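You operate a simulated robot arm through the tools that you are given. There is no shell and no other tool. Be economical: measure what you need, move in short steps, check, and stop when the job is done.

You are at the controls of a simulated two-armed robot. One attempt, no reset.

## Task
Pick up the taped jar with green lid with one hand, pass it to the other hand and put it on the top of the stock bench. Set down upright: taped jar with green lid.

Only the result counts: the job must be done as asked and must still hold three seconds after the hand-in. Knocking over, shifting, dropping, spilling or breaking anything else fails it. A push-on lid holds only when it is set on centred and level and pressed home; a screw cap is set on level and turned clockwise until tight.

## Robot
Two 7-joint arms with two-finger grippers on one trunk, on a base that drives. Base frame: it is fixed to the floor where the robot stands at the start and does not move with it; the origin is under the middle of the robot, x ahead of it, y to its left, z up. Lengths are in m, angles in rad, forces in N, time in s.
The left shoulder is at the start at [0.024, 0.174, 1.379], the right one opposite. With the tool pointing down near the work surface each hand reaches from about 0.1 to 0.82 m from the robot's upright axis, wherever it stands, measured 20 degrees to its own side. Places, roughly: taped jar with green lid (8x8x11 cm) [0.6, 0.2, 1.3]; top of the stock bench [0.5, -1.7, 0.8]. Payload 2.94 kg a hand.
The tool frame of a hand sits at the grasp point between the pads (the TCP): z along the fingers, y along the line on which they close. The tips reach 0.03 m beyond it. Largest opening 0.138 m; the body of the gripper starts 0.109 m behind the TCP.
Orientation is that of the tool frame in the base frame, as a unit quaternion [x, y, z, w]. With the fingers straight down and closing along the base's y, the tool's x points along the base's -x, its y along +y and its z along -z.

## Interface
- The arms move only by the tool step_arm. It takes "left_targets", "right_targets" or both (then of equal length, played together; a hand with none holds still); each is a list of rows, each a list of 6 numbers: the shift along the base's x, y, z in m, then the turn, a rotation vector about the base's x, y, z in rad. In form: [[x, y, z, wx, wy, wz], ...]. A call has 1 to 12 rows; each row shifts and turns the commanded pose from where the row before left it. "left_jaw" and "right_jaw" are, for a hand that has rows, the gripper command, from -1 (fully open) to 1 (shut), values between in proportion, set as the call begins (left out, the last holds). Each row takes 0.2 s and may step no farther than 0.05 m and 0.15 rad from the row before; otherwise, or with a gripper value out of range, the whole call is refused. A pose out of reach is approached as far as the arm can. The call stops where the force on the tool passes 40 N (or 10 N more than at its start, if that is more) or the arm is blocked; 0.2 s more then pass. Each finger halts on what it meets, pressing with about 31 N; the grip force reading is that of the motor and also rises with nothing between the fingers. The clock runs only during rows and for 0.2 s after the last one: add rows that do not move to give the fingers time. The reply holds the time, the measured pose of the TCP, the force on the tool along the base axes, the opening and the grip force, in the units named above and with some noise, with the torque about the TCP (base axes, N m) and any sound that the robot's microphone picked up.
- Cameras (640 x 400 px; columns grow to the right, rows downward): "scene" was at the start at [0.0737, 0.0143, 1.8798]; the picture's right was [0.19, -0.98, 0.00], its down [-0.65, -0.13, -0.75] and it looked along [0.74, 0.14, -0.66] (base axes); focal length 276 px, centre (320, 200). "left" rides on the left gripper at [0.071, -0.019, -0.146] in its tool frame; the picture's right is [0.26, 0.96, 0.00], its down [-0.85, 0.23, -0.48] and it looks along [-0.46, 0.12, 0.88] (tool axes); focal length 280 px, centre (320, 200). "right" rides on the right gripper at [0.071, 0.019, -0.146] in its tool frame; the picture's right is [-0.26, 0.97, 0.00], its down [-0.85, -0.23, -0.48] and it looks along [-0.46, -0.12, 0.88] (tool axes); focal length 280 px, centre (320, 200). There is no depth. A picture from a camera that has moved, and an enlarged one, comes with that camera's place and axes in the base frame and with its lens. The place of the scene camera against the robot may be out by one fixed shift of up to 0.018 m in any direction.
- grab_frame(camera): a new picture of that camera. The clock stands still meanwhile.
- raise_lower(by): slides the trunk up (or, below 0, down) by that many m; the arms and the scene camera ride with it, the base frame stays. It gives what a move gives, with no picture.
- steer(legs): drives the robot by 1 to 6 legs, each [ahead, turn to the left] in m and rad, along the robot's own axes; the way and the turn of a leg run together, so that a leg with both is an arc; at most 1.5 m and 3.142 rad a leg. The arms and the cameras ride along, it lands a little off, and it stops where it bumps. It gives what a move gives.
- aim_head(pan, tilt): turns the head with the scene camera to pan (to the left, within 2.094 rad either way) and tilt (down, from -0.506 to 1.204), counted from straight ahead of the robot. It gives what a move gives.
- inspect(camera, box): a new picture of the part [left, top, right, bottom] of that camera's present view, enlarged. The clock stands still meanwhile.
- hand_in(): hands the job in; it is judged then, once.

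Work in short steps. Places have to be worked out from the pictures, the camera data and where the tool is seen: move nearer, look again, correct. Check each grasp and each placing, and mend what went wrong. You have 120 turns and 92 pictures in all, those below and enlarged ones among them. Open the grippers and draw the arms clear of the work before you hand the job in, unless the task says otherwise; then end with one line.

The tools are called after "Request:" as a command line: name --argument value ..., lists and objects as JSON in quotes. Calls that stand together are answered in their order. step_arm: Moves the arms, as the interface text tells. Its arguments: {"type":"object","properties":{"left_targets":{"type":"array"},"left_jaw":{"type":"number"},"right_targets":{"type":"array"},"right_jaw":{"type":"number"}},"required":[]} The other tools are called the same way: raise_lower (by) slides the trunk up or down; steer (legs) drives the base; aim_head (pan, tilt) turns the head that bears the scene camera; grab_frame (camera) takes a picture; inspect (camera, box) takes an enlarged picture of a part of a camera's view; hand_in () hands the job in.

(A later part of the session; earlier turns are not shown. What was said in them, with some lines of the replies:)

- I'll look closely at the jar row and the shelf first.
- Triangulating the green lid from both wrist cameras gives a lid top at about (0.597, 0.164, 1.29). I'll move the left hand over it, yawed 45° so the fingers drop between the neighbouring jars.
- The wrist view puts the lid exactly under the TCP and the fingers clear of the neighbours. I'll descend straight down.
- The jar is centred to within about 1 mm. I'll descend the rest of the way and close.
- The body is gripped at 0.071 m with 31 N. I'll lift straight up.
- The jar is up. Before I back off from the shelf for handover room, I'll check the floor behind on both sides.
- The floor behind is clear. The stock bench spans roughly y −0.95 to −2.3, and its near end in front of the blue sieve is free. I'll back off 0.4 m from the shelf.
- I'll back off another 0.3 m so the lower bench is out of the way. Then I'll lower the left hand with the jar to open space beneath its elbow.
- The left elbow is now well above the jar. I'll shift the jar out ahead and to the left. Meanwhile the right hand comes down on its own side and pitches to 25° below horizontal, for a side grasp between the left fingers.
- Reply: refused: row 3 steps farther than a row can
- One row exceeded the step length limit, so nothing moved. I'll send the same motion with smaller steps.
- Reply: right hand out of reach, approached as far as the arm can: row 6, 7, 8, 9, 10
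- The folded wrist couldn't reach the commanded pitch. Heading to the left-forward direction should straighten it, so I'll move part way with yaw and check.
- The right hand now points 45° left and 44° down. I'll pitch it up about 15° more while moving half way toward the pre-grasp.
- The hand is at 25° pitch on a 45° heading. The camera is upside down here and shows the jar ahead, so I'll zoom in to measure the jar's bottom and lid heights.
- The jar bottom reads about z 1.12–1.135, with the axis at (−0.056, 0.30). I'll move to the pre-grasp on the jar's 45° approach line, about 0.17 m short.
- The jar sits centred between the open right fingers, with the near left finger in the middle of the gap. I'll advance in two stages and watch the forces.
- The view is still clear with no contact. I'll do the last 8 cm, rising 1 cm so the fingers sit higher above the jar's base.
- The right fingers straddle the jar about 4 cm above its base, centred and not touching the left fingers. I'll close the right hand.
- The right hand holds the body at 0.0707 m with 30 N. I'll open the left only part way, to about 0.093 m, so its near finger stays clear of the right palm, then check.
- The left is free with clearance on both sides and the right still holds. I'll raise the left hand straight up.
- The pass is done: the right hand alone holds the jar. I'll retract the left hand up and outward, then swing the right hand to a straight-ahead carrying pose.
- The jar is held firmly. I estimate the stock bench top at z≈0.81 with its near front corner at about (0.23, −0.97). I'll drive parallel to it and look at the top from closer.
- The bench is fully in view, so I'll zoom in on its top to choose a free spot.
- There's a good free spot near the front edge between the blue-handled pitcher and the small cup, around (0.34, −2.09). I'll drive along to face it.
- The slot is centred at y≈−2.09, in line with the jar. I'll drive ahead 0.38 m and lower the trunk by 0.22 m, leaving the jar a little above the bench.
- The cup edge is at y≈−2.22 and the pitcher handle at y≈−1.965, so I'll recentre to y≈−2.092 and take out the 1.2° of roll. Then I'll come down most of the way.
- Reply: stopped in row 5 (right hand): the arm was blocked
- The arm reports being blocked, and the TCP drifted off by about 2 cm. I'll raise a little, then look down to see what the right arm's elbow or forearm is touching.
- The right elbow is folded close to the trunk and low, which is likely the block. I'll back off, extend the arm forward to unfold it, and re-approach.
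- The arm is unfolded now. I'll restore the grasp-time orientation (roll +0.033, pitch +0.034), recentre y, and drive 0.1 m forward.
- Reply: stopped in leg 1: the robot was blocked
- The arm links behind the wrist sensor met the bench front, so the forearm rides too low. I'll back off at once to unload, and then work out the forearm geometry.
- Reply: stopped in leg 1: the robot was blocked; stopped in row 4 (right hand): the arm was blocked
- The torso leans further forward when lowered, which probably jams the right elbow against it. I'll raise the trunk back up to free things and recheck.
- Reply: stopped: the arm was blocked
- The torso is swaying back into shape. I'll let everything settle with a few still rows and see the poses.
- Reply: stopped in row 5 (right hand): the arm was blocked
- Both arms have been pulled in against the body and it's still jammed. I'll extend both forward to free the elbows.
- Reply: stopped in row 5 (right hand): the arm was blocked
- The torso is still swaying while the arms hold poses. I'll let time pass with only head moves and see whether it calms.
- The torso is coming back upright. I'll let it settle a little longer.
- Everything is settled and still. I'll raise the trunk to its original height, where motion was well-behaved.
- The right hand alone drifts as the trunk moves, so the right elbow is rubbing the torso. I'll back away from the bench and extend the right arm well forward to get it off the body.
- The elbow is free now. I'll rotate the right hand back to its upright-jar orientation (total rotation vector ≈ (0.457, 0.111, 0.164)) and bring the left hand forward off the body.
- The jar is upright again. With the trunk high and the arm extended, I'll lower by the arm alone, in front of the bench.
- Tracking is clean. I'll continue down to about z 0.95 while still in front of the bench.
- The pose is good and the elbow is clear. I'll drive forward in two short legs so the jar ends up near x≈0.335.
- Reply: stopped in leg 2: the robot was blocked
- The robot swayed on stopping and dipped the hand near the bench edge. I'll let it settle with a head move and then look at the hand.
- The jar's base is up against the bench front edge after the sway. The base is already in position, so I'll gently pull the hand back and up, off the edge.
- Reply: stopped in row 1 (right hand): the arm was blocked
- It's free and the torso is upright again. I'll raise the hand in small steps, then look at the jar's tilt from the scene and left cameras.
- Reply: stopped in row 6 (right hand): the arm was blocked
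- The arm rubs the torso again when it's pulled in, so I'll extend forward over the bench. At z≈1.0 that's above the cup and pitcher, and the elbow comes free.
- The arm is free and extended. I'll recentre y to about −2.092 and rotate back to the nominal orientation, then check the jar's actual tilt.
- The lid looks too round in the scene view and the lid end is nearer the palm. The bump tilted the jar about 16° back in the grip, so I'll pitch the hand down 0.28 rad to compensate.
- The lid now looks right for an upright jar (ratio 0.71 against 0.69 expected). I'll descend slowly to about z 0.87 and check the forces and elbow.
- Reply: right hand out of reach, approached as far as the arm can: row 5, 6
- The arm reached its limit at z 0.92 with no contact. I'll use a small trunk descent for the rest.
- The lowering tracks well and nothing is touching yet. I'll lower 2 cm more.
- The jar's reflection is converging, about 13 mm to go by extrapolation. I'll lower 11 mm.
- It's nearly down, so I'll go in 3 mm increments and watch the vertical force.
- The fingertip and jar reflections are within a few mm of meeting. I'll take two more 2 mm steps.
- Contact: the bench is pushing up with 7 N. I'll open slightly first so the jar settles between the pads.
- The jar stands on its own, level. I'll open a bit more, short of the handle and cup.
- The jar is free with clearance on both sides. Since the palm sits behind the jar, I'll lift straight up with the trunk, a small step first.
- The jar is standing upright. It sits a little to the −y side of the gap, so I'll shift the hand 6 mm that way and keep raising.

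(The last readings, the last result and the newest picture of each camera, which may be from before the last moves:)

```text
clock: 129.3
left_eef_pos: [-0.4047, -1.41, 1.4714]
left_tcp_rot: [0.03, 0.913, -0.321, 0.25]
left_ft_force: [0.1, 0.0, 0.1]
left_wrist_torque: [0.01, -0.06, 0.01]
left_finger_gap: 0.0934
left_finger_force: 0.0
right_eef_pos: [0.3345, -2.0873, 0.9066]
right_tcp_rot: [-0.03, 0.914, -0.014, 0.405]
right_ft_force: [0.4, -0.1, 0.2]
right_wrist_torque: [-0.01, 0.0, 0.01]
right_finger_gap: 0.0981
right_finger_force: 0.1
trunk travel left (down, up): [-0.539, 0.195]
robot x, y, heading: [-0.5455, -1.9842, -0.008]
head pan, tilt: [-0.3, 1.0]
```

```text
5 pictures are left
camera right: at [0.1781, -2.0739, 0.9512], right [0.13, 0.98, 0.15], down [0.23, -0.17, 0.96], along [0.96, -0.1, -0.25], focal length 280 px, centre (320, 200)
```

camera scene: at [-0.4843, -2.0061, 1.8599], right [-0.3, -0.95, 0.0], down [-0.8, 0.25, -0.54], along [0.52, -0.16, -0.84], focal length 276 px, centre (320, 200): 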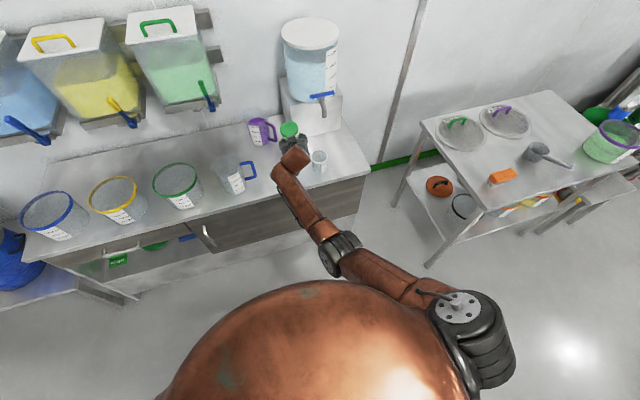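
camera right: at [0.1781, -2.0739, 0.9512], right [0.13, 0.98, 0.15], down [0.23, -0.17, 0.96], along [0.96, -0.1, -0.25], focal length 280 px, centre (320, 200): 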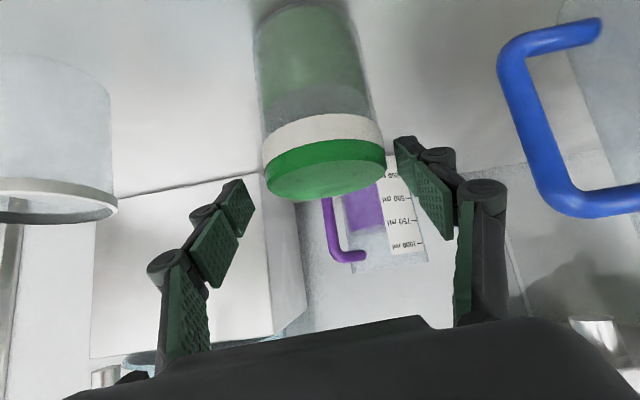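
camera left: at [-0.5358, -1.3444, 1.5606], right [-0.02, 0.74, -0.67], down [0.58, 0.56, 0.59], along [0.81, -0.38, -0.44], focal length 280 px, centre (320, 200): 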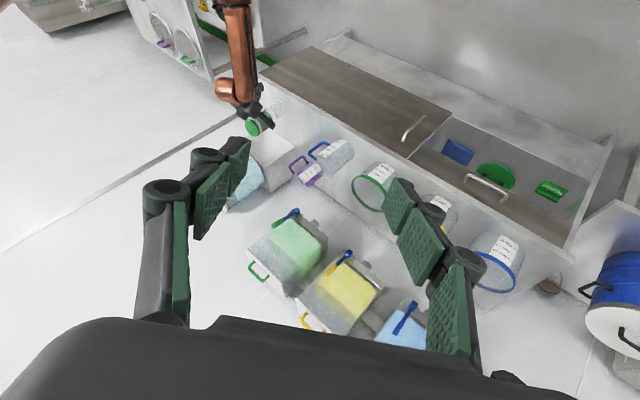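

The fingers are almost over the lid. I'll raise another 0.17 m to get fully clear and check the scene.

Request:
raise_lower --by 0.17

Request:
aim_head --pan -0.25 --tilt 0.9

Request:
inspect --camera "scene" --box '[160, 60, 400, 260]'

```text
clock: 131.2
left_eef_pos: [-0.4044, -1.4097, 1.6417]
left_tcp_rot: [0.03, 0.913, -0.32, 0.25]
left_ft_force: [-0.2, 0.3, -0.3]
left_wrist_torque: [-0.03, 0.03, -0.04]
left_finger_gap: 0.0933
left_finger_force: 0.0
right_eef_pos: [0.3335, -2.0873, 1.0768]
right_tcp_rot: [-0.029, 0.914, -0.014, 0.403]
right_ft_force: [0.3, -0.4, 0.6]
right_wrist_torque: [0.01, 0.01, -0.03]
right_finger_gap: 0.0981
right_finger_force: 0.1
trunk travel left (down, up): [-0.709, 0.025]
robot x, y, heading: [-0.5408, -1.9751, -0.006]
head pan, tilt: [-0.3, 1.0]
```

```text
clock: 131.9
left_eef_pos: [-0.405, -1.4099, 1.6423]
left_tcp_rot: [0.03, 0.913, -0.32, 0.251]
left_ft_force: [0.7, 0.7, 0.1]
left_wrist_torque: [-0.02, 0.0, -0.03]
left_finger_gap: 0.093
left_finger_force: 0.1
right_eef_pos: [0.3337, -2.088, 1.0771]
right_tcp_rot: [-0.03, 0.914, -0.014, 0.404]
right_ft_force: [0.6, 0.3, -0.5]
right_wrist_torque: [-0.02, -0.01, -0.01]
right_finger_gap: 0.0983
right_finger_force: 0.0
trunk travel left (down, up): [-0.709, 0.025]
robot x, y, heading: [-0.5426, -1.9848, -0.009]
head pan, tilt: [-0.25, 0.901]
```

```text
2.00 times, centred on (280, 160) of scene
camera zoom: at [-0.4854, -2.004, 2.0238], right [-0.25, -0.97, 0.0], down [-0.76, 0.2, -0.62], along [0.6, -0.16, -0.78], focal length 553 px, centre (400, 280)
```

zoom: 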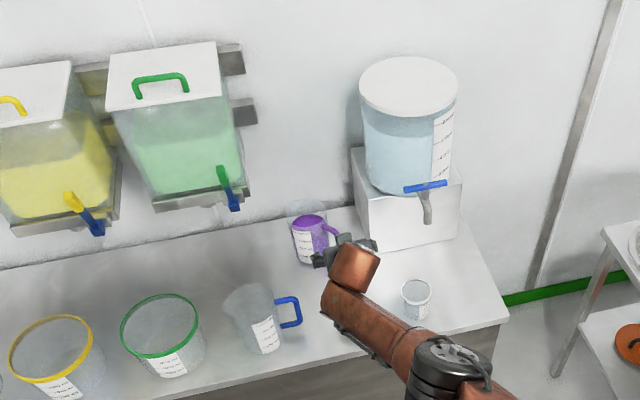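

Everything is in place. I'll raise the hand well above the bench, open it fully, and back the robot off.

Request:
step_arm --right_targets '[[0, 0, 0.03, 0, 0, 0], [0, 0, 0.03, 0, 0, 0], [0, 0, 0.03, 0, 0, 0], [0, 0, 0.03, 0, 0, 0], [0, 0, 0.03, 0, 0, 0], [0, 0, 0.03, 0, 0, 0], [0, 0, 0, 0, 0, 0]]' --right_jaw -1

Request:
steer --legs '[[-0.4, 0]]'

Request:
inspect --camera "scene" --box '[100, 60, 420, 260]'

```text
clock: 133.5
left_eef_pos: [-0.4051, -1.4098, 1.6416]
left_tcp_rot: [0.03, 0.913, -0.321, 0.25]
left_ft_force: [0.2, -1.0, 0.6]
left_wrist_torque: [-0.02, 0.01, 0.0]
left_finger_gap: 0.0932
left_finger_force: 0.1
right_eef_pos: [0.3348, -2.0882, 1.2564]
right_tcp_rot: [-0.03, 0.914, -0.014, 0.404]
right_ft_force: [0.3, -0.4, -0.2]
right_wrist_torque: [-0.01, 0.0, 0.03]
right_finger_gap: 0.1378
right_finger_force: 0.0
trunk travel left (down, up): [-0.709, 0.025]
robot x, y, heading: [-0.5453, -1.9889, -0.007]
head pan, tilt: [-0.25, 0.901]
```

```text
clock: 136.0
left_eef_pos: [-0.803, -1.4068, 1.6425]
left_tcp_rot: [0.033, 0.913, -0.321, 0.25]
left_ft_force: [0.3, 0.6, -0.3]
left_wrist_torque: [-0.02, 0.02, -0.01]
left_finger_gap: 0.0932
left_finger_force: 0.0
right_eef_pos: [-0.0692, -2.0897, 1.255]
right_tcp_rot: [-0.027, 0.914, -0.015, 0.404]
right_ft_force: [0.2, 0.2, 0.1]
right_wrist_torque: [0.0, 0.03, 0.03]
right_finger_gap: 0.1377
right_finger_force: 0.0
trunk travel left (down, up): [-0.709, 0.025]
robot x, y, heading: [-0.9436, -1.9812, -0.014]
head pan, tilt: [-0.25, 0.901]
```

```text
2.00 times, centred on (260, 160) of scene
camera zoom: at [-0.8874, -2.0, 2.0238], right [-0.26, -0.97, 0.0], down [-0.76, 0.2, -0.62], along [0.6, -0.16, -0.78], focal length 553 px, centre (440, 280)
```

zoom: 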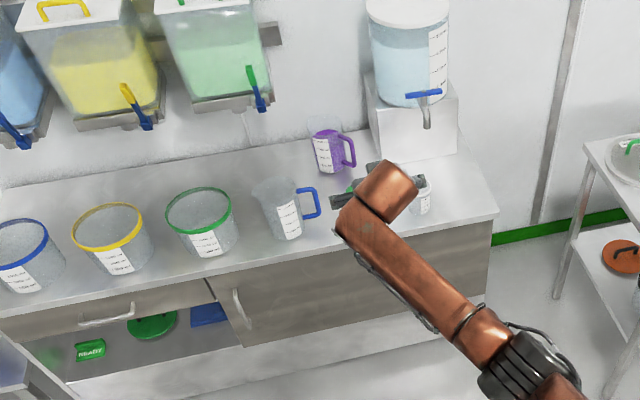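

The arm hides the jar, so I'll swing the right hand up and aside, open the left fully too, and take a final look.

Request:
step_arm --left_targets '[[0, 0, 0, 0, 0, 0], [0, 0, 0, 0, 0, 0], [0, 0, 0, 0, 0, 0], [0, 0, 0, 0, 0, 0], [0, 0, 0, 0, 0, 0], [0, 0, 0, 0, 0, 0]]' --right_targets '[[0, -0.03, 0.02, 0, 0, 0], [0, -0.035, 0.01, 0, 0, 0], [0, -0.035, 0.01, 0, 0, 0], [0, -0.035, 0.0, 0, 0, 0], [0, -0.035, 0.0, 0, 0, 0], [0, 0, 0, 0, 0, 0]]' --left_jaw -1

Request:
inspect --camera "scene" --box '[180, 100, 380, 225]'

```text
clock: 137.4
left_eef_pos: [-0.8038, -1.4057, 1.6418]
left_tcp_rot: [0.033, 0.913, -0.321, 0.25]
left_ft_force: [-0.2, -0.4, -0.2]
left_wrist_torque: [-0.05, -0.03, 0.01]
left_finger_gap: 0.1379
left_finger_force: 0.0
right_eef_pos: [-0.0694, -2.2598, 1.2961]
right_tcp_rot: [-0.028, 0.914, -0.015, 0.405]
right_ft_force: [0.1, -0.3, 0.0]
right_wrist_torque: [-0.01, 0.0, -0.01]
right_finger_gap: 0.1379
right_finger_force: 0.0
trunk travel left (down, up): [-0.709, 0.025]
robot x, y, heading: [-0.9449, -1.9797, -0.015]
head pan, tilt: [-0.25, 0.901]
```

```text
3.20 times, centred on (280, 162) of scene
camera zoom: at [-0.8885, -1.9989, 2.0239], right [-0.26, -0.97, 0.0], down [-0.76, 0.2, -0.62], along [0.6, -0.16, -0.78], focal length 884 px, centre (448, 320)
```

zoom: 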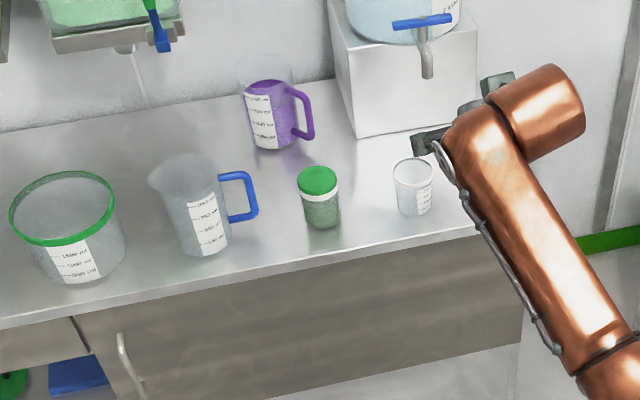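

The jar stands upright on the stock bench with its lid on. The neighbouring items are undisturbed, both grippers are open and the arms are clear, so I'll hand in.

Request:
hand_in

```text
The job is handed in.
```

The taped jar with the green lid was picked up with the left hand, passed to the right hand, and stands upright on the stock bench. On the way, the jar bumped the bench's front edge once and tilted in the grip; its lid stayed on, and the final view shows nothing on the bench knocked over.
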